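You operate a simulated robot arm through the tools that you are given. There is no shell and no other tool. Be economical: measure what you need, move in short steps, check, and stop when the job is done.

You run a simulated robot arm. Do the job below in one go: nothing can be reset, and whatever is moved stays where it is left.

JOB
Gauge the bearing well's depth and fit the spacer that fills it.
Fine: park the gauge arm again before you fit it; leave the other spacers where they are.
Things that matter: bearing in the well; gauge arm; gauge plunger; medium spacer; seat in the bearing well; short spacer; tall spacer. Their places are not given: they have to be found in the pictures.

It is judged by the outcome, as a careful person would: the job done as asked, and still so three seconds after it is handed in. It fails if anything else is knocked over, pushed out of place, dropped, spilled or broken.

ROBOT AND FRAMES
A 7-joint arm with a two-finger parallel gripper, fixed in place. Base frame: the origin is at the foot of the arm, x ahead of it, y to its left, z up; the work surface is at about z = 850. Units: mm, degrees, N and s.
With the tool pointing down near the work surface it reaches from about 240 to 680 mm from the base axis. Its first joint turns from -66.0 to 66.0 degrees. Payload 2.4 kg.
The TCP is the grasp point between the finger pads, 30 mm short of the fingertips. In the tool frame z runs along the fingers and y along their closing line. The gripper opens to 94 mm. The fingers are 28 mm wide and 10 mm thick; the gripper's body (50 by 96 mm) begins 55 mm behind the TCP.
Orientation is told as [roll, pitch, yaw] about the base's x, y, z axes, in that order, counted from this pose: with the fingers straight down and closing along the base's y, the tool's x points along the base's -x, its y along +y and its z along -z.

CONTROLS
- The arm moves only by the tool nudge_tool. Its argument "steps" is a list of rows, each a list of 7 numbers: the shift along the tool's x, y, z in cm, then the turn, a rotation vector about the tool's x, y, z in degrees, then the closure, from 0 (fully open) to 1 (shut). In form: [[x, y, z, ax, ay, az, gripper], ...]. A call has 1 to 10 rows; each row is the pose to reach, as a shift and turn from the pose commanded when the call began, along the tool's axes at that moment. Rows are played at 5 a second. More than 50 mm and 8.6 degrees between two rows, or a gripper value outside its range, and nothing of the call is played. A pose out of reach is approached as far as the arm can. The call stops where the force on the tool passes 70 N (or 10 N more than at its start, if that is more) or the arm is blocked; 0.2 s more then pass. The fingers move at their own pace (about 153 mm/s each) and stop on an object; they squeeze with about 22 N. The grip force told is the motor's: it shows also when the fingers shut on nothing. Time passes only in rows, and 0.2 s behind the last, so rows that repeat a pose let the fingers close. It gives the time, the measured TCP pose, the force on the tool (base axes), the opening and the grip force at its end, in the units of the frame above (readings bear some noise), with the torque about the TCP (base axes, N m) and any sound that the robot's microphone picked up.
- Cameras (640 x 400 px; columns grow to the right, rows downward): "scene" is fixed at [59.8, 479.1, 1458]; the picture's right is [-0.72, -0.69, 0.00], its down [-0.33, 0.34, -0.88] and it looks along [0.61, -0.64, -0.47] (base axes); focal length 346 px, centre (320, 200). "wrist" rides on the gripper at [76, 14, -102] in the tool frame; the picture's right is [-0.18, 0.98, 0.00], its down [-0.75, -0.14, -0.64] and it looks along [-0.63, -0.12, 0.77] (tool axes); focal length 243 px, centre (320, 200).
- capture(camera): a new picture of that camera. The clock stands still meanwhile.
- locate(camera, pixels): for up to 12 pixels [column, row] of the newest picture of that camera ("zoom" is the newest enlarged one), the place [x, y, z] in the base frame of the surface seen there, good to about 2 mm, but the place of the scene camera against the robot may be out by one fixed shift of up to 25 mm in any direction. The clock stands still meanwhile.
- close_up(camera, box): a new picture of the part [left, top, right, bottom] of that camera's present view, enlarged. The clock stands still meanwhile.
- finish_job(): hands the job in; it is judged then, once.

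Go step by step. Measure first, check grasps and placings, and put right what went wrong. The budget is 80 turns and 54 pictures, counting those below and the enlarged ones. Unless the task says otherwise, let go and move clear before handing in, and close with one line.

The tools are called after "Emit:" as name(argument=value, ...) on one line, values as JSON. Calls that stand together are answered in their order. nudge_tool: Moves the arm, as the interface text tells. Its arguments: {"type":"object","properties":{"steps":{"type":"array","items":{"type":"array","items":{"type":"number"}}}},"required":["steps"]} The other tools are called the same way: capture (camera) takes a picture; locate (camera, pixels) gives the place of the surface under pixels of a picture; close_up (camera, box) takes an enlarged picture of a part of a camera's view; finish_job () hands the job in.

At the start:

```text
t: 0.0
tool_pos: [324.6, -74.7, 1279.3]
ee_rot: [0.0, -0.1, 0.1]
wrist_force: [-0.3, 0.8, 0.4]
torque: [-0.02, -0.05, -0.03]
opening: 94.0
finger_force: 0.1
```

scene: 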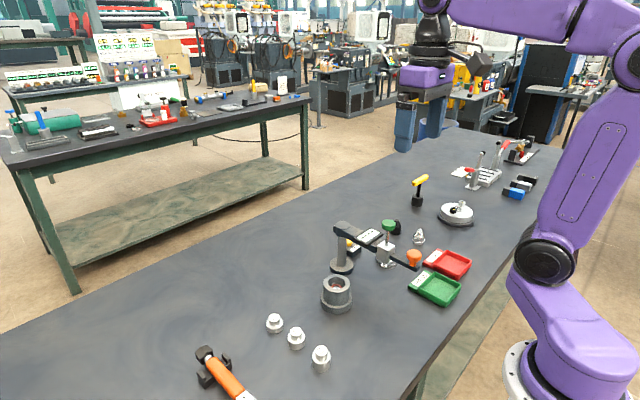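
wrist: 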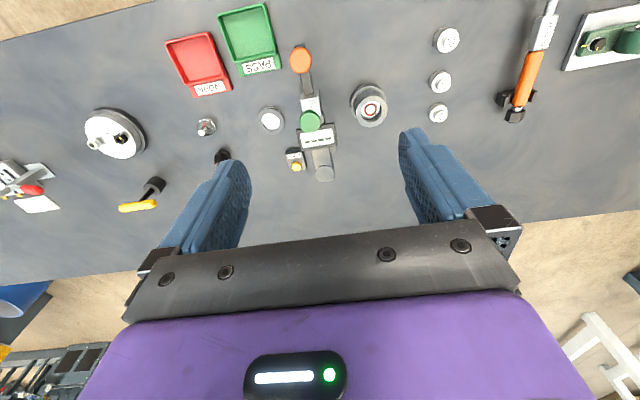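

The pictures show the gauge (post, arm with green plunger knob and orange handle) near scene (380,250), the bearing well at (337,293), and three spacers at (275,323), (296,338), (320,357). I'll enlarge both views.

Emit:
close_up(camera="scene", box=[240, 200, 480, 380])

Emit:
close_up(camera="wrist", box=[240, 20, 480, 190])

```text
2.22 times, centred on (360, 290) of scene
```

zoom: 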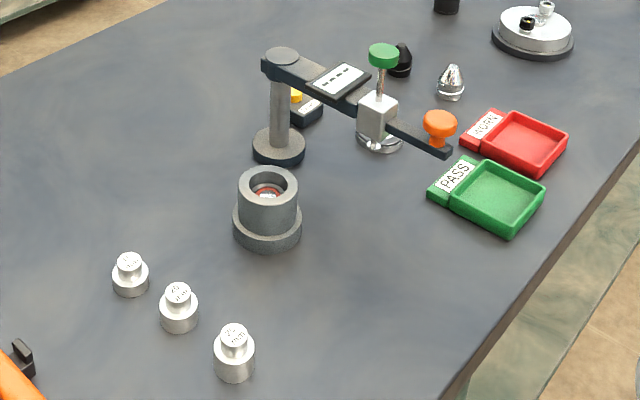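

```text
2.35 times, centred on (360, 105) of wrist
```

zoom: 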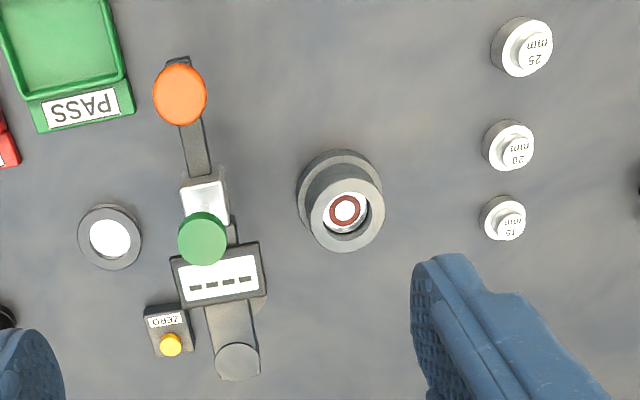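

The spacers read 15, 20 and 25 mm, and the gauge display shows "----". Next I'll locate the features in both views.

Emit:
locate(camera="wrist", pixels=[[301, 60], [310, 121], [325, 173], [318, 140], [271, 120], [295, 166], [369, 108], [369, 88], [448, 40], [441, 82], [439, 113], [340, 60]])

Emit:
locate(camera="scene", pixels=[[414, 257], [388, 224], [346, 227], [368, 237], [336, 285], [336, 294], [275, 315], [296, 331], [320, 350], [386, 255], [350, 243], [380, 262]])

Emit:
close_up(camera="wrist", box=[330, 70, 410, 130])

Emit:
close_up(camera="scene", box=[320, 205, 440, 285])

```text
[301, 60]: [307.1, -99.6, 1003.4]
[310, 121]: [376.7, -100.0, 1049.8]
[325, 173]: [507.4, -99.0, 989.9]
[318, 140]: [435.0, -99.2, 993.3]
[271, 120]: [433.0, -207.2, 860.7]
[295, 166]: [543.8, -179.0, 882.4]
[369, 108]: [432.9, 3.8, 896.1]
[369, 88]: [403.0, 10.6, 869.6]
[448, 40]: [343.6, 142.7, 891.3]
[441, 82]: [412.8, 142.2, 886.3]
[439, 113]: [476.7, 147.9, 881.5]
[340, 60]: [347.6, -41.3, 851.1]
```

```text
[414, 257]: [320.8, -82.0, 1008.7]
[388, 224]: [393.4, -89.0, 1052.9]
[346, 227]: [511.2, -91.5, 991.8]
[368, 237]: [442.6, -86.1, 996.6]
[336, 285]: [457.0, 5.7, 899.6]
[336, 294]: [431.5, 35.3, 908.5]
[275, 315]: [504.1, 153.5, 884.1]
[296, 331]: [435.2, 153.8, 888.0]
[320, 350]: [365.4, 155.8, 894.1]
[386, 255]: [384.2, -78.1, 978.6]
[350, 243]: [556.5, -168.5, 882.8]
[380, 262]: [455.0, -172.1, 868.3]
```

```text
6.67 times, centred on (370, 100) of wrist
```

zoom: 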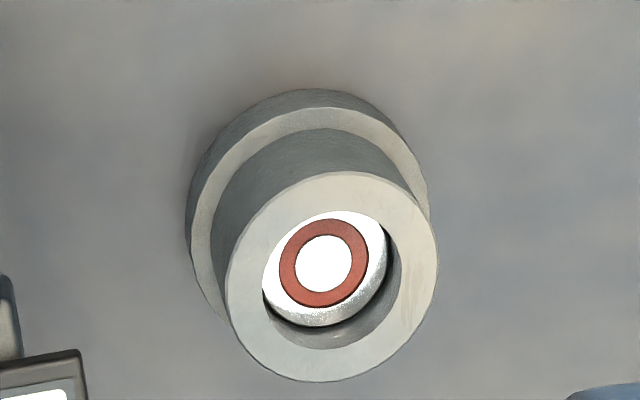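

```text
5.00 times, centred on (380, 245) of scene
```

zoom: 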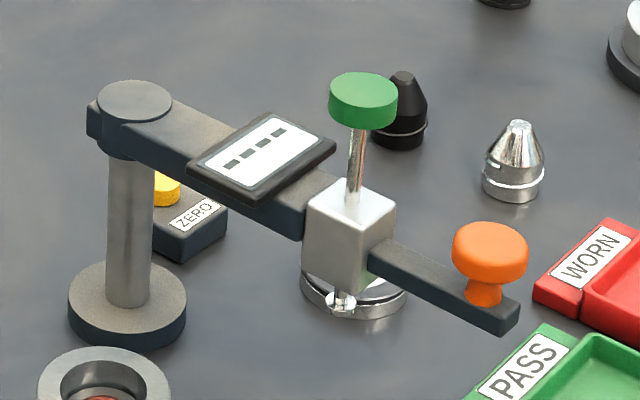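

Comparing the two, the scene camera is shifted by about (+20,+9,+3). The pivot is near (505,-99), and the zero disc and well are both about 128 mm from it, at ±55°. I'll measure the details in an enlarged wrist view.

Emit:
close_up(camera="wrist", box=[250, 35, 400, 185])

```text
2.67 times, centred on (325, 110) of wrist
```

zoom: 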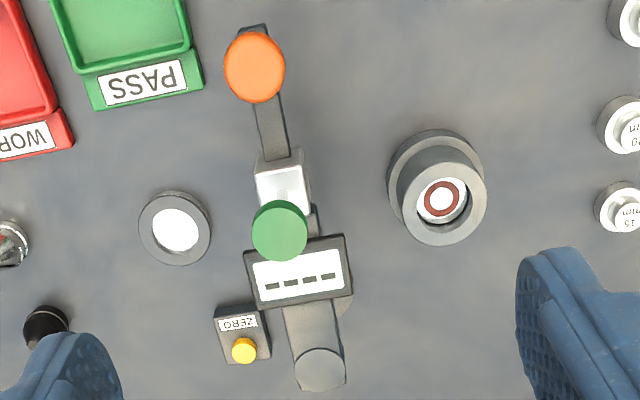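

The close-up shows every part clearly, so I'll locate the edges here to get exact centres.

Emit:
locate(camera="zoom", pixels=[[228, 68], [283, 68], [254, 36], [254, 99], [255, 230], [305, 230], [280, 203], [280, 257], [298, 370], [342, 370], [320, 350], [320, 388]])

Emit:
locate(camera="zoom", pixels=[[401, 196], [482, 196], [441, 151], [441, 242], [441, 200], [455, 195], [425, 195], [152, 230], [201, 230], [176, 207], [176, 253], [244, 350]])

```text
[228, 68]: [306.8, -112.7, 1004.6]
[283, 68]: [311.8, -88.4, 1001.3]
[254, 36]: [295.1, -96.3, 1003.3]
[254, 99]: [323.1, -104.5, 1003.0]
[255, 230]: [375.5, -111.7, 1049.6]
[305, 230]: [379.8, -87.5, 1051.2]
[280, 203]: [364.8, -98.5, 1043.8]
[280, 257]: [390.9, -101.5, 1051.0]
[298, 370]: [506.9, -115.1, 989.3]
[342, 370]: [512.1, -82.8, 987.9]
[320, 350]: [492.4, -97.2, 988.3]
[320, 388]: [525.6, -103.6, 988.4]
```

```text
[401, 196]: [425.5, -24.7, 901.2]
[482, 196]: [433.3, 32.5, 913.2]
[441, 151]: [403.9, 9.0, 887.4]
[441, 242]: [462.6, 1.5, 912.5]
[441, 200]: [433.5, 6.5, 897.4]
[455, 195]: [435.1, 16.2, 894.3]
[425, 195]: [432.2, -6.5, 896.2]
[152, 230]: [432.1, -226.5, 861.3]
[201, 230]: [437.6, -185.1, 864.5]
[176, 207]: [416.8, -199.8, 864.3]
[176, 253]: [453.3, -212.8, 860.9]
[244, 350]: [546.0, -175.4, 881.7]
```

Refined: the pivot is about (509,-99), the orange knob (309,-100, top 1004) and the plunger knob (378,-100, top 1051). The disc is at (434,-206) and the well rim centre about (433,3, 912). I'll move above the orange handle.

Emit:
nudge_tool(steps=[[0.4, -0.6, 4.5, 0, 0, 0, 0], [0.8, -1.2, 9, 0, 0, 0, 0], [1.2, -1.8, 13.5, 0, 0, 0, 0], [1.56, -2.53, 18, 0, 0, 0, 0], [1.56, -2.53, 21.5, 0, 0, 0, 0], [1.56, -2.53, 21.5, 0, 0, 0, 0]])

Emit:
capture(camera="wrist")

Emit:
close_up(camera="scene", box=[320, 180, 480, 290])

```text
t: 1.4
tool_pos: [309.6, -99.1, 1064.4]
ee_rot: [-0.1, 0.1, -0.1]
wrist_force: [-0.2, -0.4, 0.3]
torque: [0.03, -0.02, -0.01]
opening: 94.2
finger_force: 0.0
```

```text
46 pictures are left
```

wrist: 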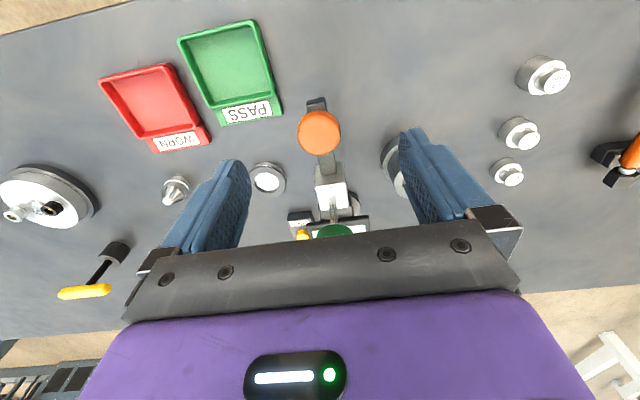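

```text
3.64 times, centred on (400, 235) of scene
```

zoom: 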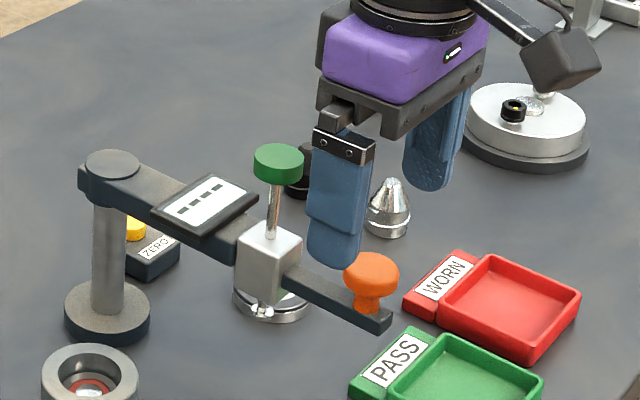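

The fingers straddle the orange knob (wrist 319,131) and nothing is in the way. I'll descend to z≈1008 and close gently.

Emit:
nudge_tool(steps=[[0.05, -0.05, 3, 0, 0, 0, 0.3], [0.05, -0.05, 5.6, 0, 0, 0, 0.4], [0.05, -0.05, 5.6, 0, 0, 0, 0.9], [0.05, -0.05, 5.6, 0, 0, 0, 0.9], [0.05, -0.05, 5.6, 0, 0, 0, 0.9]])

Emit:
capture(camera="wrist")

```text
t: 2.6
tool_pos: [309.1, -100.2, 1009.0]
ee_rot: [0.0, 0.0, 0.0]
wrist_force: [-3.9, 0.2, 13.0]
torque: [0.01, 0.05, 0.11]
opening: 31.5
finger_force: 44.7
```

```text
44 pictures are left
```

wrist: 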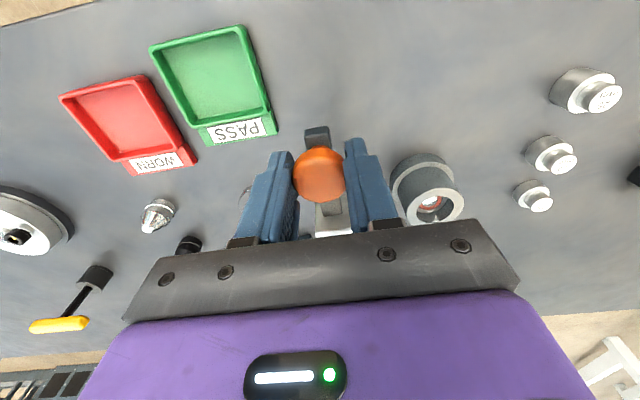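

The handle is gripped (31.5 mm). I'll swing it along the arc toward the zero disc, half way first.

Emit:
nudge_tool(steps=[[-0.038, -1.22, 0, 0, 0, -3.5, 0.9], [-0.149, -2.437, 0, 0, 0, -7, 0.9], [-0.335, -3.645, 0, 0, 0, -10.5, 0.9], [-0.594, -4.838, 0, 0, 0, -14, 0.9], [-1.328, -7.167, 0, 0, 0, -21, 0.9], [-2.341, -9.389, 0, 0, 0, -28, 0.9], [-2.341, -9.389, 0, 0, 0, -28, 0.9]])

Emit:
capture(camera="scene")

```text
t: 4.2
tool_pos: [332.3, -195.7, 1009.7]
ee_rot: [-0.1, -0.2, 28.0]
wrist_force: [2.8, 0.5, 32.2]
torque: [-0.06, -0.14, -0.08]
opening: 31.5
finger_force: 45.2
```

```text
43 pictures are left
```

scene: 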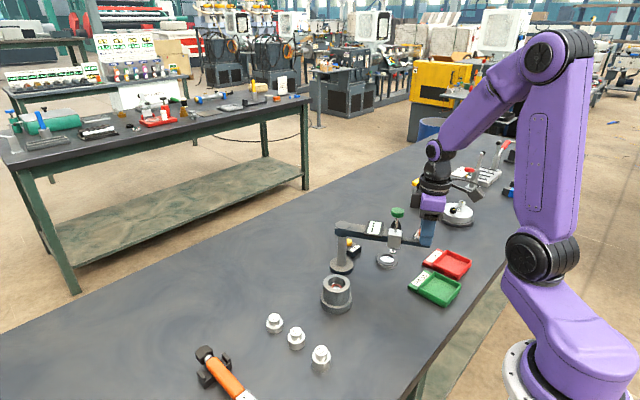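

The arm follows. The upward load is 32 N, so I'll ease up 1.5 mm while swinging on to about 55° over the disc.

Emit:
nudge_tool(steps=[[-0.149, -2.437, -0.15, 0, 0, -7, 0.9], [-0.594, -4.838, -0.15, 0, 0, -14, 0.9], [-1.328, -7.167, -0.15, 0, 0, -21, 0.9], [-2.1, -8.92, -0.15, 0, 0, -26.5, 0.9], [-2.1, -8.92, -0.15, 0, 0, -26.5, 0.9]])

Emit:
close_up(camera="scene", box=[320, 180, 480, 290])

Emit:
capture(camera="wrist")

```text
t: 5.4
tool_pos: [391.9, -262.5, 1008.2]
ee_rot: [0.2, 0.0, 54.7]
wrist_force: [4.1, 7.0, -12.4]
torque: [0.05, 0.1, 0.27]
opening: 31.5
finger_force: 45.0
```

```text
3.64 times, centred on (400, 235) of scene
```

zoom: 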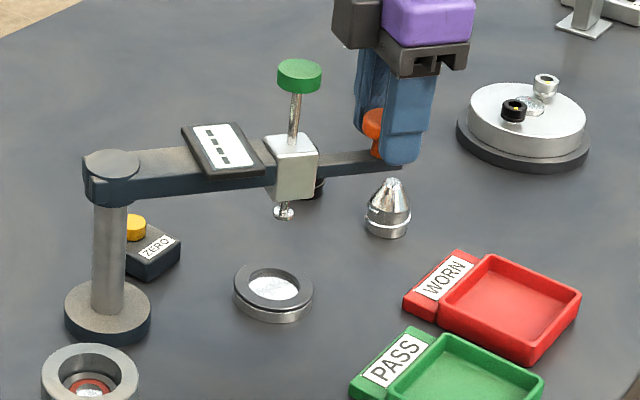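

```text
41 pictures are left
```

wrist: 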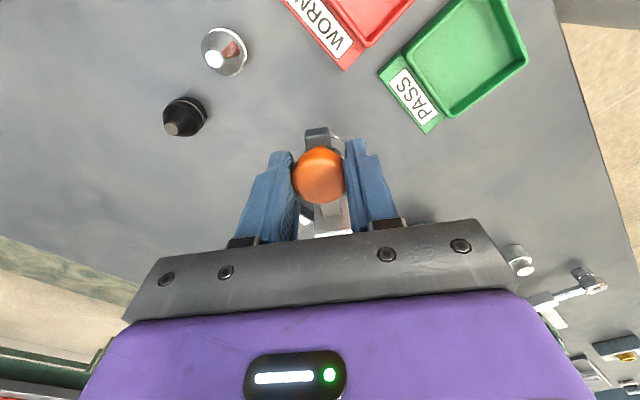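

The arm is now around 55°. I'll check whether the plunger (zoom 299,70) lines up with the disc (zoom 273,288).

Emit:
locate(camera="zoom", pixels=[[299, 70], [278, 75], [320, 75], [299, 88], [284, 212], [235, 288], [312, 290], [272, 266], [270, 306], [272, 288], [111, 162], [136, 221]])

```text
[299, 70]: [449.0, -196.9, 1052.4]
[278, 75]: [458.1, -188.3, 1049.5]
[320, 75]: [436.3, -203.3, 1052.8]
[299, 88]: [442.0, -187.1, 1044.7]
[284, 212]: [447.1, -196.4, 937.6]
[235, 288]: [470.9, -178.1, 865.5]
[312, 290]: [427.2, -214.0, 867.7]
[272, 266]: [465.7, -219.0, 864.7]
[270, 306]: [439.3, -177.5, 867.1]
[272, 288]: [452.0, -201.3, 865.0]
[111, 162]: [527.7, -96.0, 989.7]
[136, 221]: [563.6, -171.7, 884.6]
```

The plunger is centred over the disc within ~3 mm (tip z≈935, which clears the 912 rim). I'll release the handle, rise, and see if the arm holds.

Emit:
nudge_tool(steps=[[0, 0, 0, 0, 0, 0, 0.4], [0, 0, 0, 0, 0, 0, 0.3], [0, 0, -4, 0, 0, 0, 0.3], [0, 0, -8, 0, 0, 0, 0.5], [0, 0, -12, 0, 0, 0, 1], [0, 0, -12, 0, 0, 0, 1]])

Emit:
capture(camera="wrist")

```text
t: 6.8
tool_pos: [390.9, -264.4, 1130.6]
ee_rot: [0.0, 0.1, 54.6]
wrist_force: [0.2, -0.9, 0.2]
torque: [0.0, 0.0, -0.01]
opening: 0.0
finger_force: 21.9
```

```text
40 pictures are left
```

wrist: 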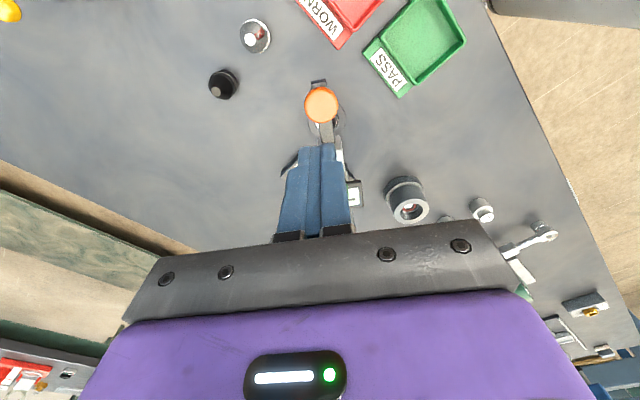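

Arm stays put. I'll measure the block, rod and knob from the scene to know the plunger's travel before pressing.

Emit:
close_up(camera="scene", box=[360, 180, 440, 290])

```text
3.64 times, centred on (400, 235) of scene
```

zoom: 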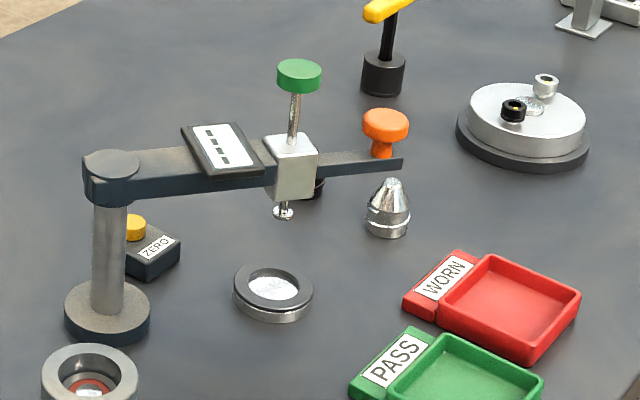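

Emit:
locate(camera="zoom", pixels=[[292, 145], [293, 135], [298, 100], [299, 92], [292, 160], [290, 190], [290, 198], [283, 214], [273, 285], [255, 272], [88, 357], [88, 392]])

```text
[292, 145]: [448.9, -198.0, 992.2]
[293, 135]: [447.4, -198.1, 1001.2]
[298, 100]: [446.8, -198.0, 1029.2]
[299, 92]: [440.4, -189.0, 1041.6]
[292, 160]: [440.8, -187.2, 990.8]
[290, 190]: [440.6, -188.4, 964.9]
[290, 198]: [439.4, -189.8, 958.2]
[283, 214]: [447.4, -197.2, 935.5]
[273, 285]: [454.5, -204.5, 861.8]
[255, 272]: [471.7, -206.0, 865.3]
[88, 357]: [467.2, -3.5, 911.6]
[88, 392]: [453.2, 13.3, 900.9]
```

The block top is ≈990 and the knob's underside ≈1038, so travel is ~48 mm. The tip can reach ≈887, which matches the well (rim 912) but not this disc (862). So the well is the only thing to gauge; I'll regrip the handle and swing the arm back the other way.

Emit:
nudge_tool(steps=[[0, 0, 0, 0, 0, 0, 0.3], [0, 0, 4, 0, 0, 0, 0.3], [0, 0, 8, 0, 0, 0, 0.3], [0, 0, 11.9, 0, 0, 0, 0.3], [0, 0, 11.9, 0, 0, 0, 0.9], [0, 0, 11.9, 0, 0, 0, 0.9], [0, 0, 11.9, 0, 0, 0, 0.9]])

Emit:
nudge_tool(steps=[[-0.149, 2.437, 0, 0, 0, 7, 0.9], [-0.594, 4.838, 0, 0, 0, 14, 0.9], [-1.328, 7.167, 0, 0, 0, 21, 0.9], [-2.341, 9.389, 0, 0, 0, 28, 0.9], [-3.617, 11.472, 0, 0, 0, 35, 0.9], [-5.137, 13.383, 0, 0, 0, 42, 0.9], [-6.879, 15.094, 0, 0, 0, 49, 0.9], [-8.528, 16.383, 0, 0, 0, 55, 0.9], [-8.528, 16.383, 0, 0, 0, 55, 0.9]])

Emit:
nudge_tool(steps=[[-0.149, 2.437, 0, 0, 0, 7, 0.9], [-0.594, 4.838, 0, 0, 0, 14, 0.9], [-1.328, 7.167, 0, 0, 0, 21, 0.9], [-2.341, 9.389, 0, 0, 0, 28, 0.9], [-3.617, 11.472, 0, 0, 0, 35, 0.9], [-5.137, 13.383, 0, 0, 0, 42, 0.9], [-6.879, 15.094, 0, 0, 0, 49, 0.9], [-7.967, 15.973, 0, 0, 0, 53, 0.9], [-7.967, 15.973, 0, 0, 0, 53, 0.9]])

Emit:
close_up(camera="scene", box=[280, 190, 440, 300])

```text
t: 8.4
tool_pos: [392.0, -264.0, 1011.2]
ee_rot: [-0.1, 0.0, 54.6]
wrist_force: [0.3, -0.3, -2.6]
torque: [-0.29, -0.12, -0.08]
opening: 31.3
finger_force: 45.5
```

```text
t: 10.4
tool_pos: [307.9, -98.0, 1011.8]
ee_rot: [-0.1, 0.1, -0.6]
wrist_force: [-8.6, 1.0, -1.6]
torque: [0.12, 0.32, 0.24]
opening: 31.2
finger_force: 45.1
```

```text
t: 12.4
tool_pos: [389.4, 61.7, 1011.2]
ee_rot: [-0.1, 0.0, -53.5]
wrist_force: [-8.4, 13.8, -16.6]
torque: [-0.05, -0.4, 0.22]
opening: 31.1
finger_force: 45.2
```

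```text
3.64 times, centred on (360, 245) of scene
```

zoom: 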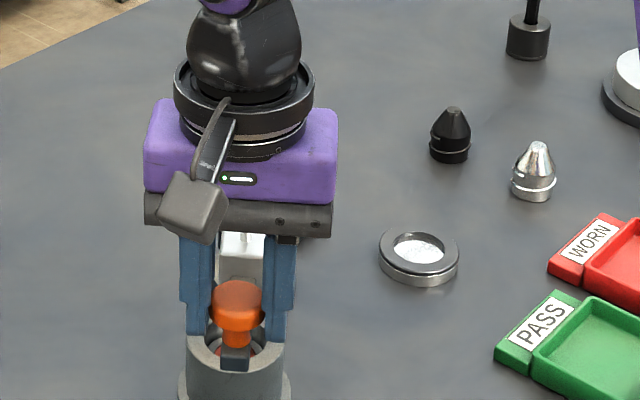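

The arm is near the well now. I'll let go, rise, and check the alignment with both cameras.

Emit:
nudge_tool(steps=[[0, 0, 0, 0, 0, 0, 0.4], [0, 0, 0, 0, 0, 0, 0.3], [0, 0, -4, 0, 0, 0, 0.3], [0, 0, -8, 0, 0, 0, 0.5], [0, 0, -12, 0, 0, 0, 1], [2, 0, -16, 0, 0, 0, 1], [4, 0, -20, 0, 0, 0, 1], [6, 0, -22, 0, 0, 0, 1], [6, 0, -22, 0, 0, 0, 1]])

Emit:
capture(camera="wrist")

Emit:
close_up(camera="scene", box=[280, 190, 440, 300])

```text
t: 14.4
tool_pos: [352.2, 108.5, 1232.1]
ee_rot: [0.0, 0.0, -53.4]
wrist_force: [-0.8, 0.0, -0.3]
torque: [0.02, 0.03, 0.0]
opening: 0.0
finger_force: 22.0
```

```text
37 pictures are left
```

wrist: 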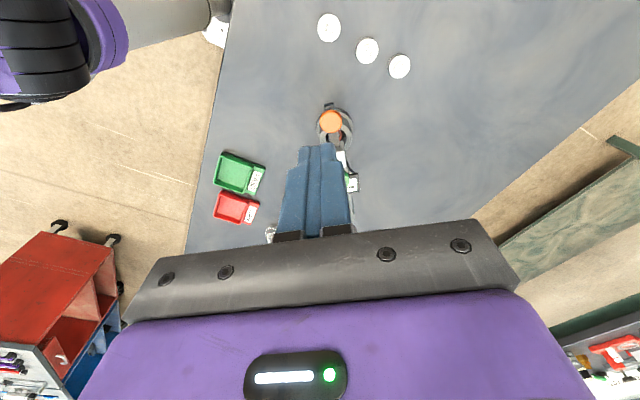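

```text
3.64 times, centred on (360, 245) of scene
```

zoom: 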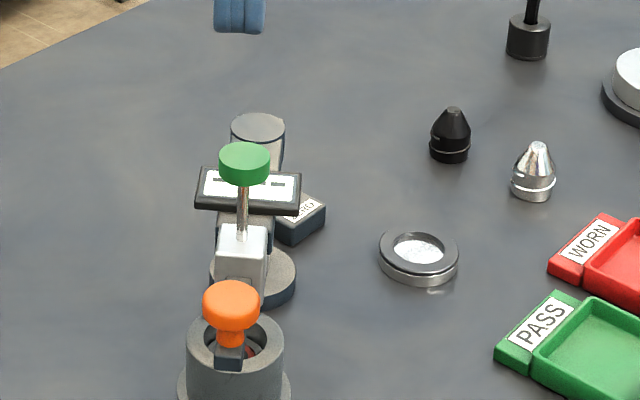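

Both the knob and well rim are visible in the scene zoom, so I'll compare their places.

Emit:
locate(camera="zoom", pixels=[[222, 155], [267, 155], [244, 146], [244, 166], [190, 342], [279, 342], [192, 335], [280, 350], [195, 365], [265, 372], [258, 318], [258, 130]])

```text
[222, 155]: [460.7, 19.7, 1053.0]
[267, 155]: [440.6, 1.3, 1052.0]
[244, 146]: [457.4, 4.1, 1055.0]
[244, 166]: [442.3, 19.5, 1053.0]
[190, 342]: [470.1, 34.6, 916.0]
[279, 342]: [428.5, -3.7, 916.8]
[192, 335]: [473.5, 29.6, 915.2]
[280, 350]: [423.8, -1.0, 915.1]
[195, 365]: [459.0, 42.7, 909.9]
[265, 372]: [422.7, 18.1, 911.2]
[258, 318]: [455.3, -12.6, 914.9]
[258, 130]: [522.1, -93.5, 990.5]
```

The plunger is within about 1–3 mm of the well centre. I'll bring the closed fingertips above the plunger knob at about (432,4.5).

Emit:
nudge_tool(steps=[[-3, 0.05, 0, 0, 0, 0, 1], [-6.5, 0.1, 0, 0, 0, 0, 1], [-10, 0.15, 2, 0, 0, 0, 1], [-13.1, 0.2, 5, 0, 0, 0, 1], [-13.1, 0.2, 9, 0, 0, 0, 1], [-13.1, 0.2, 13, 0, 0, 0, 1], [-13.1, 0.2, 14, 0, 0, 0, 1], [-13.1, 0.2, 14, 0, 0, 0, 1]])

Emit:
close_up(camera="scene", box=[280, 190, 440, 300])

```text
t: 16.2
tool_pos: [433.3, 4.5, 1091.1]
ee_rot: [0.0, -0.1, -53.5]
wrist_force: [-0.5, -0.1, -1.2]
torque: [-0.06, 0.0, 0.0]
opening: 0.1
finger_force: 22.2
```

```text
3.64 times, centred on (360, 245) of scene
```

zoom: 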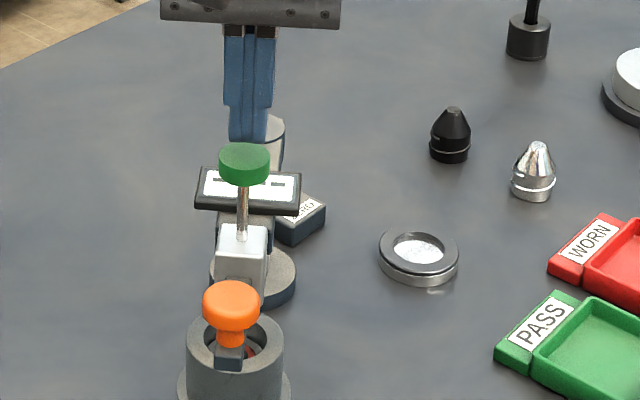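

The fingertips are centred over the green knob. I'll press down gradually.

Emit:
nudge_tool(steps=[[0, 0, 0.5, 0, 0, 0, 1], [0, 0, 1, 0, 0, 0, 1], [0, 0, 1.5, 0, 0, 0, 1], [0, 0, 2, 0, 0, 0, 1], [0, 0, 2.5, 0, 0, 0, 1]])

```text
t: 17.4
tool_pos: [434.3, 4.5, 1065.3]
ee_rot: [0.0, 0.0, -53.5]
wrist_force: [1.2, 0.2, 0.6]
torque: [0.04, -0.05, -0.02]
opening: 0.0
finger_force: 21.9
```

No force so far with the tip at 1035. I'll check whether the knob is actually moving.

Emit:
close_up(camera="scene", box=[280, 190, 440, 300])

```text
3.64 times, centred on (360, 245) of scene
```

zoom: 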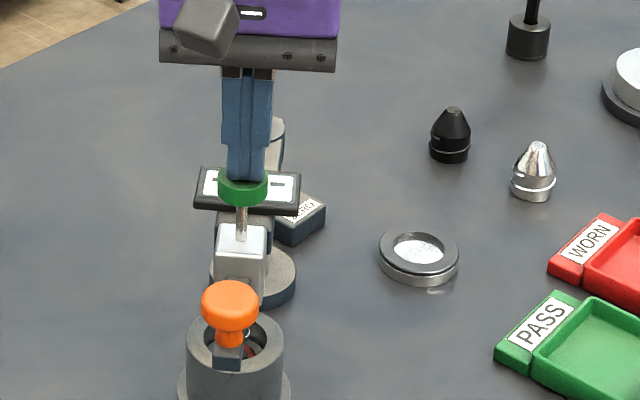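

The knob is going down freely. I'll continue in small rows to contact.

Emit:
nudge_tool(steps=[[0, 0, 0.5, 0, 0, 0, 1], [0, 0, 1, 0, 0, 0, 1], [0, 0, 1.5, 0, 0, 0, 1], [0, 0, 1.9, 0, 0, 0, 1], [0, 0, 1.9, 0, 0, 0, 1]])

Emit:
close_up(camera="scene", box=[280, 190, 440, 300])

```text
t: 18.6
tool_pos: [433.3, 5.4, 1049.0]
ee_rot: [0.3, 0.0, -53.4]
wrist_force: [-9.7, 2.1, 44.7]
torque: [0.23, 0.4, -0.1]
opening: 0.0
finger_force: 22.2
```

```text
3.64 times, centred on (360, 245) of scene
```

zoom: 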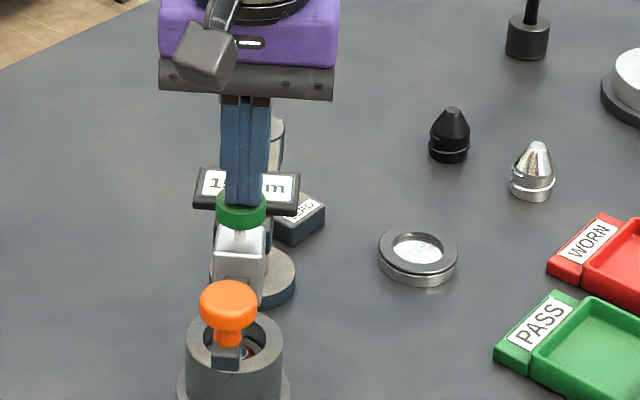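

Contact at TCP z 1049 (45 N), and the display now reads "1…mm", partly hidden by the fingers (zoom 245,185). I'll back off and see if the reading holds.

Emit:
nudge_tool(steps=[[0, 0, -0.5, 0, 0, 0, 1], [0, 0, -4, 0, 0, 0, 1], [0, 0, -8, 0, 0, 0, 1], [0, 0, -11, 0, 0, 0, 1]])

Emit:
close_up(camera="scene", box=[320, 225, 370, 255])

```text
t: 19.6
tool_pos: [433.4, 4.1, 1157.5]
ee_rot: [-0.1, 0.0, -53.5]
wrist_force: [-0.4, 0.3, -0.5]
torque: [0.01, -0.02, -0.02]
opening: 0.0
finger_force: 22.1
```

```text
12.80 times, centred on (345, 240) of scene
```

zoom: 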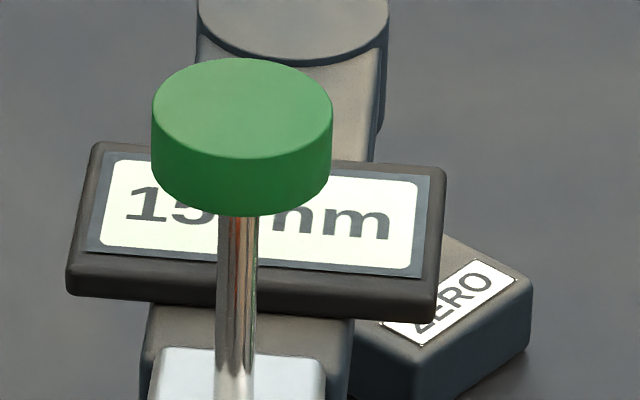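

The display holds "15 mm", matching the visual estimate (rim ~912, bearing ~896). The short 15 mm spacer fits; now I regrip the handle to park the arm.

Emit:
nudge_tool(steps=[[3.5, 0, 0, 0, 0, 0, 1], [7.25, 0, 0, 0, 0, 0, 0.3], [7.25, 0, 4.5, 0, 0, 0, 0.3], [7.25, 0, 9, 0, 0, 0, 0.3], [7.25, 0, 13, 0, 0, 0, 0.3], [7.25, 0, 14.6, 0, 0, 0, 0.3], [7.25, 0, 14.6, 0, 0, 0, 0.9], [7.25, 0, 14.6, 0, 0, 0, 0.9], [7.25, 0, 14.6, 0, 0, 0, 0.9]])

```text
t: 21.6
tool_pos: [389.4, 63.0, 1010.4]
ee_rot: [0.0, 0.0, -53.5]
wrist_force: [-1.2, 1.7, -3.4]
torque: [-0.16, -0.35, 0.01]
opening: 31.0
finger_force: 45.2
```

The handle is gripped again (31 mm). I'll swing it back to the park angle.

Emit:
nudge_tool(steps=[[-0.149, -2.437, 0, 0, 0, -7, 0.9], [-0.594, -4.838, 0, 0, 0, -14, 0.9], [-1.328, -7.167, 0, 0, 0, -21, 0.9], [-2.341, -9.389, 0, 0, 0, -28, 0.9], [-3.617, -11.472, 0, 0, 0, -35, 0.9], [-5.137, -13.383, 0, 0, 0, -42, 0.9], [-6.879, -15.094, 0, 0, 0, -49, 0.9], [-8.104, -16.13, 0, 0, 0, -53.5, 0.9], [-8.104, -16.13, 0, 0, 0, -53.5, 0.9]])

```text
t: 23.6
tool_pos: [305.8, -99.4, 1010.1]
ee_rot: [-0.1, 0.0, 0.0]
wrist_force: [-17.0, -1.7, 2.1]
torque: [-0.05, 0.49, -0.31]
opening: 31.1
finger_force: 45.4
```

It's back at y -99.4 (it was -100.2 when parked). I'll trim 0.8 mm, release, rise and compare.

Emit:
nudge_tool(steps=[[-0.2, -0.08, 0, 0, 0, 0, 0.9], [-0.2, -0.08, 0, 0, 0, 0, 0.4], [-0.2, -0.08, 0, 0, 0, 0, 0.3], [-0.2, -0.08, -4.5, 0, 0, 0, 0.3], [-0.2, -0.08, -9, 0, 0, 0, 0], [-0.2, -0.08, -13, 0, 0, 0, 0], [-0.2, -0.08, -13, 0, 0, 0, 0]])

Emit:
close_up(camera="scene", box=[320, 205, 440, 285])

Emit:
capture(camera="wrist")

```text
t: 25.2
tool_pos: [310.4, -99.4, 1141.0]
ee_rot: [0.0, 0.0, 0.0]
wrist_force: [0.6, 0.9, -0.1]
torque: [0.02, 0.03, -0.01]
opening: 93.8
finger_force: 0.0
```

```text
5.00 times, centred on (380, 245) of scene
```

zoom: 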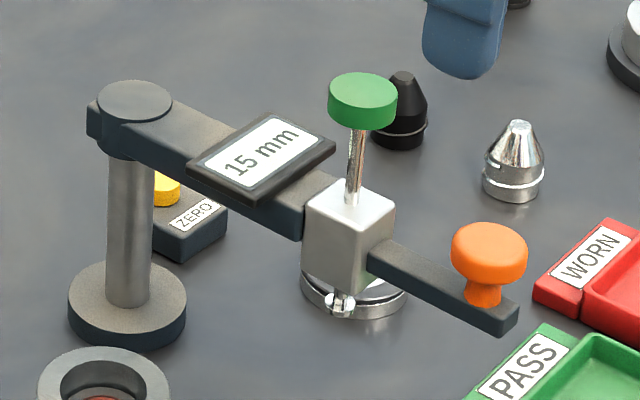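

```text
30 pictures are left
```

wrist: 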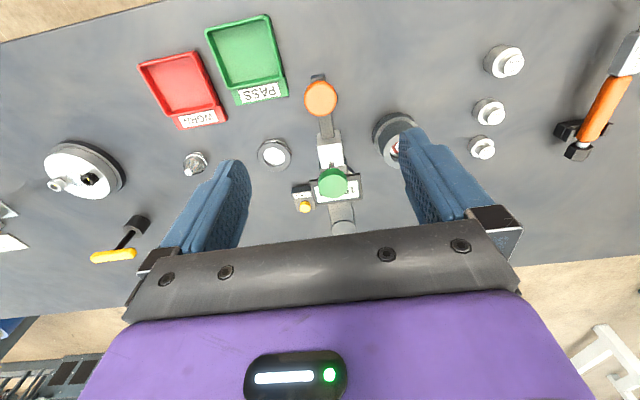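

The gauge arm is back in its original pose, display "15 mm". Next I go above the short spacer near (477,148) for a closer look.

Emit:
nudge_tool(steps=[[0, 0, -4, 0, 0, 0, 0], [-2, 3, -4, 0, 0, 0, 0], [-4, 7, -4, 0, 0, 0, 0], [-6, 11, -4, 0, 0, 0, 0], [-8, 15, -4, 0, 0, 0, 0], [-11, 18, -1, 0, 0, 0, 0], [-13.5, 21.5, 1, 0, 0, 0, 0], [-16.5, 24.7, 3, 0, 0, 0, 0], [-16.5, 24.7, 7, 0, 0, 0, 0], [-16.5, 24.7, 7, 0, 0, 0, 0]])

Emit:
capture(camera="wrist")

Emit:
close_up(camera="scene", box=[250, 270, 370, 370])

```text
refused: row 6 steps farther than a row can; nothing moved
```

```text
29 pictures are left
```

wrist: 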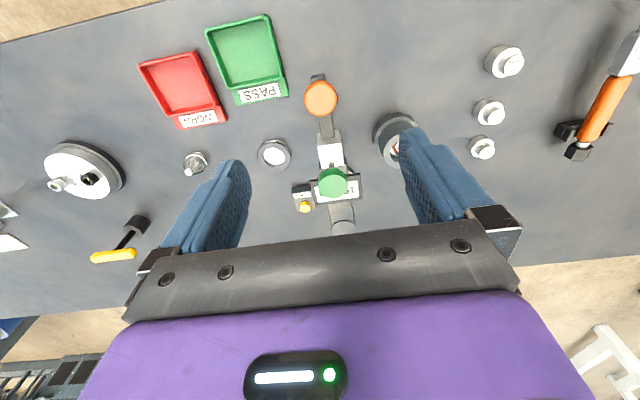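

```text
4.00 times, centred on (310, 320) of scene
```

zoom: 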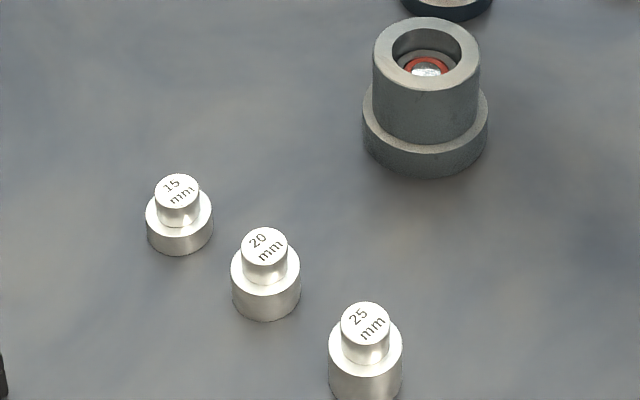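

One row was too long, so nothing moved. I'll repeat it with even rows.

Emit:
nudge_tool(steps=[[0, 0, -4, 0, 0, 0, 0], [-2, 3, -4, 0, 0, 0, 0], [-4, 6.5, -4, 0, 0, 0, 0], [-6, 10, -4, 0, 0, 0, 0], [-8, 13.5, -4, 0, 0, 0, 0], [-10.2, 17, -3, 0, 0, 0, 0], [-12.5, 20.5, -1, 0, 0, 0, 0], [-14.8, 23, 1, 0, 0, 0, 0], [-16.5, 24.7, 4, 0, 0, 0, 0], [-16.5, 24.7, 7, 0, 0, 0, 0]])

Emit:
capture(camera="wrist")

```text
t: 27.4
tool_pos: [475.2, 148.1, 1070.9]
ee_rot: [0.0, 0.0, 0.0]
wrist_force: [-0.2, 0.5, 0.8]
torque: [0.02, 0.01, 0.01]
opening: 93.9
finger_force: 0.0
```

```text
27 pictures are left
```

wrist: 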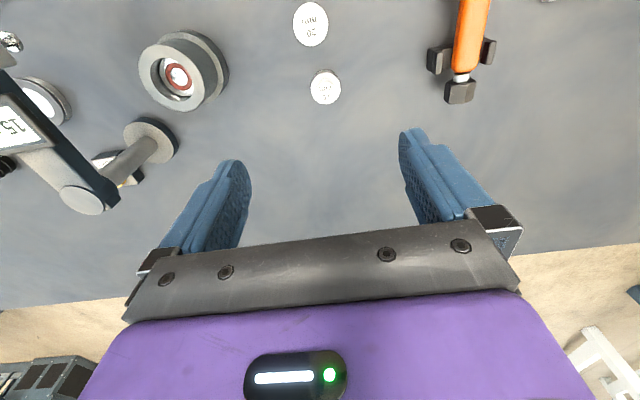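

Emit:
close_up(camera="wrist", box=[290, 60, 360, 120])

Emit:
close_up(camera="wrist", box=[125, 20, 245, 120])

Emit:
locate(camera="zoom", pixels=[[138, 180], [286, 180], [210, 103], [210, 270], [195, 140], [235, 160], [205, 188], [182, 250], [300, 100], [345, 250], [160, 240], [280, 200]])

Emit:
locate(camera="wrist", pixels=[[312, 88], [338, 88], [325, 73], [325, 102], [325, 88], [330, 80]])

```text
6.67 times, centred on (325, 90) of wrist
```

zoom: 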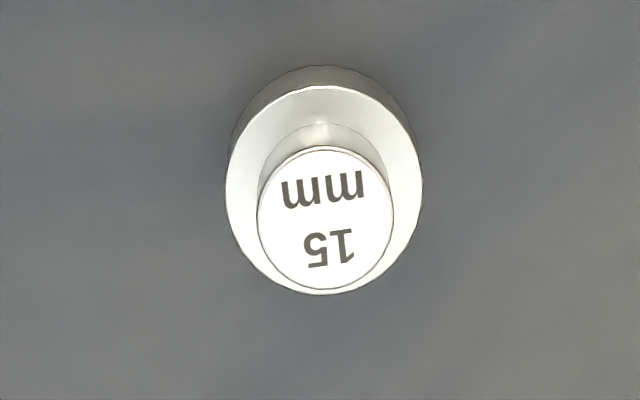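

```text
4.00 times, centred on (185, 70) of wrist
```

zoom: 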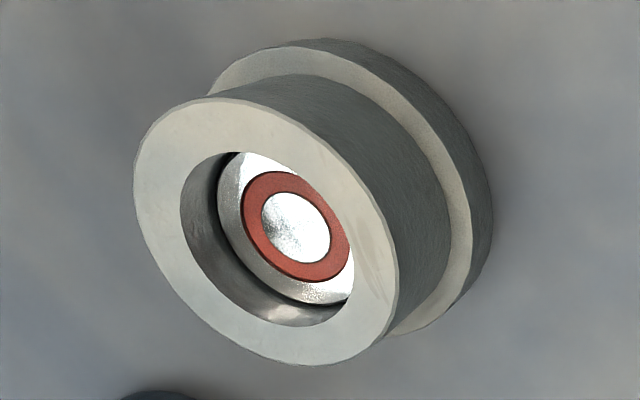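

```text
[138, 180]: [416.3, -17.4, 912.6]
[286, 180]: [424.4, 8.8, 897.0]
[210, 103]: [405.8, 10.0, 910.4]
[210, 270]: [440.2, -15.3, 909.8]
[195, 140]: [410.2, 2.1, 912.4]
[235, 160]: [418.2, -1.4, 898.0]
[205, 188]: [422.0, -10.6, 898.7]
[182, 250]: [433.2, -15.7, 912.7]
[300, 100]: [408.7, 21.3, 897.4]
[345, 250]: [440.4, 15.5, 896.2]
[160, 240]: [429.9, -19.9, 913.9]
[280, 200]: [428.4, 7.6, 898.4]
```

```text
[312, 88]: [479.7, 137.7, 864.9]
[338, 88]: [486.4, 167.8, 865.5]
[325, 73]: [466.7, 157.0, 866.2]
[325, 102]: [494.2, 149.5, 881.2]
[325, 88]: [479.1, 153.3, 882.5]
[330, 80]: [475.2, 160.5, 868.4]
```

The short spacer's knob top is at z≈882 and its shoulder ≈866; the bearing top ≈897 and rim ≈912.5. I need exact centres for both, so I'll sample their edges.

Emit:
locate(camera="zoom", pixels=[[140, 185], [205, 103], [310, 361], [394, 300], [375, 348], [205, 315], [330, 155], [150, 125], [183, 210], [230, 155], [290, 322], [350, 300]])

Emit:
locate(camera="wrist", pixels=[[326, 93], [317, 93], [335, 93], [326, 85], [326, 103], [312, 85], [339, 85], [319, 86], [332, 100], [332, 86], [319, 100]])

```text
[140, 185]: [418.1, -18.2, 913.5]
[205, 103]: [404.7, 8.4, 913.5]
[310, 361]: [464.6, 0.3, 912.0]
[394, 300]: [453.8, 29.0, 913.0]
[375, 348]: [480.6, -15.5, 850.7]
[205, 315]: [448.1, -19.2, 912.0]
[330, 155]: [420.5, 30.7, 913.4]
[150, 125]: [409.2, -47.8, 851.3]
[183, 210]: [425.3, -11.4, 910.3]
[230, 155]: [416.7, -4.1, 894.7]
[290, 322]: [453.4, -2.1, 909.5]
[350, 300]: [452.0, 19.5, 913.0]
```

```text
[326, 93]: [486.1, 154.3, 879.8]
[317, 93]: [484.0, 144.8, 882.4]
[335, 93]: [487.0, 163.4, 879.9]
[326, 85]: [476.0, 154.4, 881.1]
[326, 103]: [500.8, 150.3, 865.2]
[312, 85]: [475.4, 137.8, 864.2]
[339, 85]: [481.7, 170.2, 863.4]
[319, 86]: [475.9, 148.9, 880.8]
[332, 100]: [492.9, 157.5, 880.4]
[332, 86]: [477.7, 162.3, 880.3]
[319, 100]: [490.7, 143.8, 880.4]
```

Short spacer centre ≈(485,153.5), well centre ≈(434.6,5.8). I'll descend around the spacer's knob with tips 3 mm above its shoulder (TCP z≈899) and grip it.

Emit:
nudge_tool(steps=[[-0.95, 0.55, 4, 0, 0, 0, 0.4], [-0.95, 0.55, 8, 0, 0, 0, 0.4], [-0.95, 0.55, 12, 0, 0, 0, 0.4], [-0.95, 0.55, 15, 0, 0, 0, 0.4], [-0.95, 0.55, 17.2, 0, 0, 0, 0.4], [-0.95, 0.55, 17.2, 0, 0, 0, 0.4]])

Emit:
capture(camera="wrist")

Emit:
close_up(camera="scene", box=[235, 275, 335, 345])

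```text
t: 28.8
tool_pos: [485.6, 152.2, 897.6]
ee_rot: [0.0, 0.0, 0.0]
wrist_force: [0.3, -0.7, -0.2]
torque: [-0.02, 0.02, 0.01]
opening: 56.2
finger_force: 0.0
```

```text
24 pictures are left
```

wrist: 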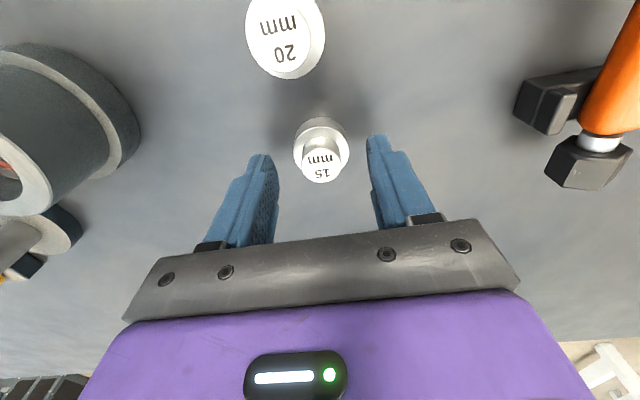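

```text
5.71 times, centred on (285, 310) of scene
```

zoom: 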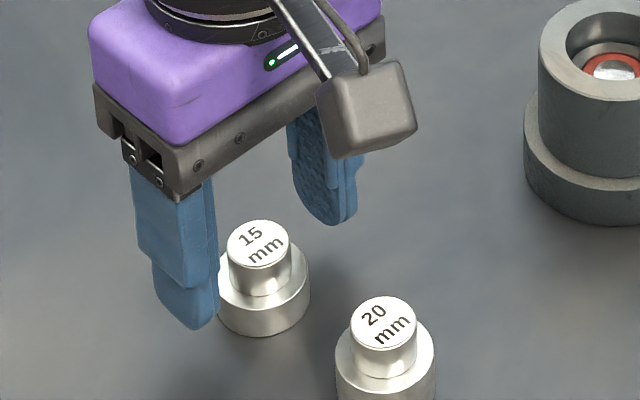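

The spacer sits between the fingers. I'll verify the knob's place once more at this close range before gripping.

Emit:
locate(camera="wrist", pixels=[[303, 165], [339, 165], [321, 152], [321, 181], [321, 166], [294, 150], [348, 150], [320, 120]])

```text
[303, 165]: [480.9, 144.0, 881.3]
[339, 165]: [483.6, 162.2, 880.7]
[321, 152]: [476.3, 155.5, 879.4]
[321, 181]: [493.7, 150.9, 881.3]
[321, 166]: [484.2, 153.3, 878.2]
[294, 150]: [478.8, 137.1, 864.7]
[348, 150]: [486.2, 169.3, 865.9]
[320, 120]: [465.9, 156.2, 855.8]
```

The knob centre is (484.6,153.2), within 1 mm of the TCP. Gripping and lifting.

Emit:
nudge_tool(steps=[[0.08, 0.1, -0.1, 0, 0, 0, 0.4], [0.08, 0.1, -0.1, 0, 0, 0, 1], [0.08, 0.1, -0.1, 0, 0, 0, 1], [0.08, 0.1, -0.1, 0, 0, 0, 1], [0.08, 0.1, -2, 0, 0, 0, 1], [0.08, 0.1, -5, 0, 0, 0, 1], [0.08, 0.1, -8, 0, 0, 0, 1], [0.08, 0.1, -8, 0, 0, 0, 1]])

Emit:
capture(camera="wrist")

```text
t: 30.6
tool_pos: [482.6, 153.7, 978.7]
ee_rot: [-0.1, 0.0, -0.1]
wrist_force: [-0.4, -0.5, -1.0]
torque: [-0.01, 0.03, 0.0]
opening: 0.0
finger_force: 21.9
```

```text
22 pictures are left
```

wrist: 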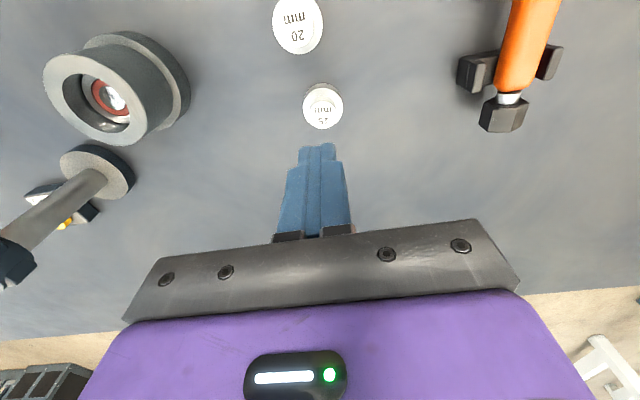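

The fingers shut on nothing and the spacer stayed upright at (322,105), so the grip slipped off. I'll re-measure it before retrying.

Emit:
locate(camera="wrist", pixels=[[311, 109], [335, 109], [323, 98], [323, 119], [323, 108], [304, 103], [342, 103], [323, 84], [323, 126]])

Emit:
close_up(camera="wrist", box=[280, 70, 370, 160])

Emit:
close_up(camera="scene", box=[235, 275, 335, 345])

```text
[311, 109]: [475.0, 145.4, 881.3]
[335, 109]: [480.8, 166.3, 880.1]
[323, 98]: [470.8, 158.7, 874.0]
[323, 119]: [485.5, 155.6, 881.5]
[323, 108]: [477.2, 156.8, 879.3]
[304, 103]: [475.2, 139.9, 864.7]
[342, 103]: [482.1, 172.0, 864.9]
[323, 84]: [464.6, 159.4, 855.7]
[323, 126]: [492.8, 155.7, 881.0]
```

```text
4.44 times, centred on (325, 115) of wrist
```

zoom: 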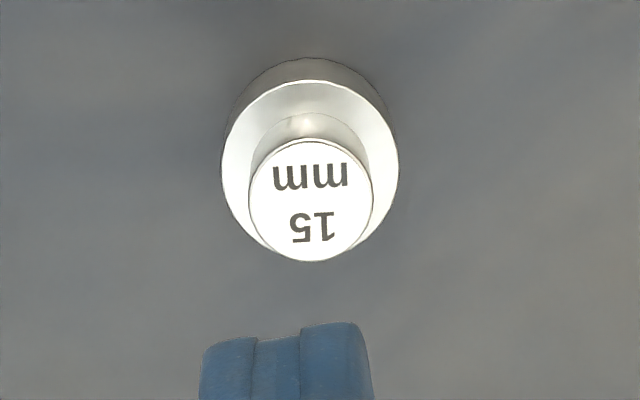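

```text
5.71 times, centred on (285, 310) of scene
```

zoom: 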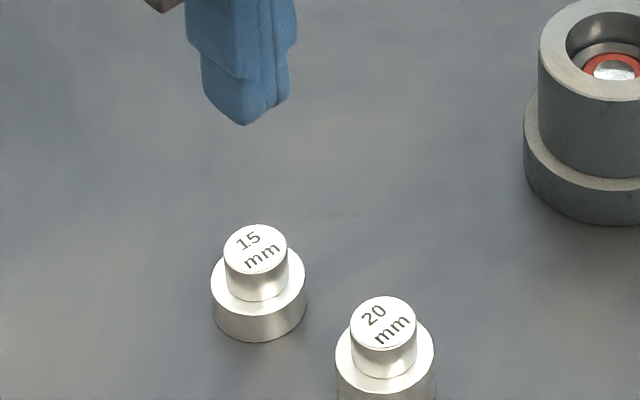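

The spacer is upright with its centre at ≈(482.5,156), shifted only 3 mm. I'll retry lower, with the tips just above its shoulder, and check the grip before lifting.

Emit:
nudge_tool(steps=[[0.1, 0.26, 0, 0, 0, 0, 0.4], [0.1, 0.26, 3, 0, 0, 0, 0.4], [0.1, 0.26, 6, 0, 0, 0, 0.4], [0.1, 0.26, 7.8, 0, 0, 0, 0.4], [0.1, 0.26, 8.2, 0, 0, 0, 0.4], [0.1, 0.26, 8.2, 0, 0, 0, 0.6], [0.1, 0.26, 8.2, 0, 0, 0, 0.7], [0.1, 0.26, 8.2, 0, 0, 0, 0.85], [0.1, 0.26, 8.2, 0, 0, 0, 0.85]])

Emit:
capture(camera="wrist")

Emit:
close_up(camera="scene", box=[235, 275, 335, 345])

```text
t: 32.6
tool_pos: [483.5, 156.4, 897.0]
ee_rot: [0.0, 0.0, -0.1]
wrist_force: [0.0, -1.1, -0.2]
torque: [-0.03, 0.02, 0.01]
opening: 22.6
finger_force: 22.1
```

```text
19 pictures are left
```

wrist: 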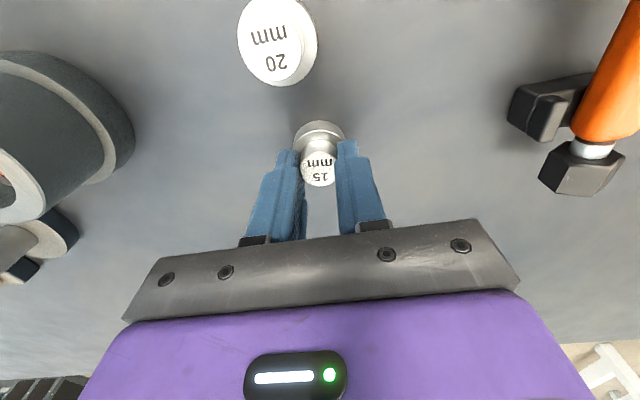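

```text
5.71 times, centred on (285, 310) of scene
```

zoom: 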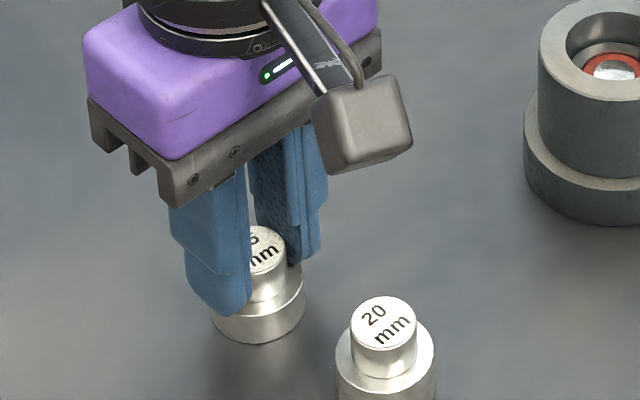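

Opening is 22.6 mm on the knob, but in the zoom the fingertips (215,310) and (305,260) seem higher than expected. I'll check their height relative to the shoulder.

Emit:
locate(camera="zoom", pixels=[[228, 308], [215, 300], [235, 300], [305, 255], [300, 262], [290, 290], [262, 325], [268, 240], [225, 325], [240, 330]])

Emit:
nudge_tool(steps=[[0, 0, 0, 0, 0, 0, 1], [0, 0, 0, 0, 0, 0, 1]])

```text
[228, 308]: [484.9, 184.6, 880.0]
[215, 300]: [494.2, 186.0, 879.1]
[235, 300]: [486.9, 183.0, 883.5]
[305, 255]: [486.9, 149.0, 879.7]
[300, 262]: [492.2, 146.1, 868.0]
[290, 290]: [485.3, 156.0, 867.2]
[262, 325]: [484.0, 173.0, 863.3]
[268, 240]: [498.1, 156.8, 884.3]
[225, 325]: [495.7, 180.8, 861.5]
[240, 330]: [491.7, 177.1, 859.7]
```

```text
t: 33.2
tool_pos: [483.3, 157.7, 897.0]
ee_rot: [0.0, 0.0, 0.0]
wrist_force: [0.0, 0.3, -1.2]
torque: [0.05, -0.06, -0.01]
opening: 22.6
finger_force: 21.9
```

The knob is held (22.6 mm), but the tips seem ~9 mm above the shoulder, so only the knob's top is gripped. I'll open slightly and feel downward in 1 mm rows for the shoulder.

Emit:
nudge_tool(steps=[[0, 0, 0, 0, 0, 0, 0.7], [0, 0, 0.1, 0, 0, 0, 0.7], [0, 0, 0.2, 0, 0, 0, 0.7], [0, 0, 0.3, 0, 0, 0, 0.7], [0, 0, 0.3, 0, 0, 0, 0.7]])

```text
t: 34.4
tool_pos: [483.3, 157.4, 893.8]
ee_rot: [0.0, -0.1, 0.1]
wrist_force: [-5.0, -0.1, 19.5]
torque: [0.0, 0.22, 0.02]
opening: 28.1
finger_force: 0.0
```

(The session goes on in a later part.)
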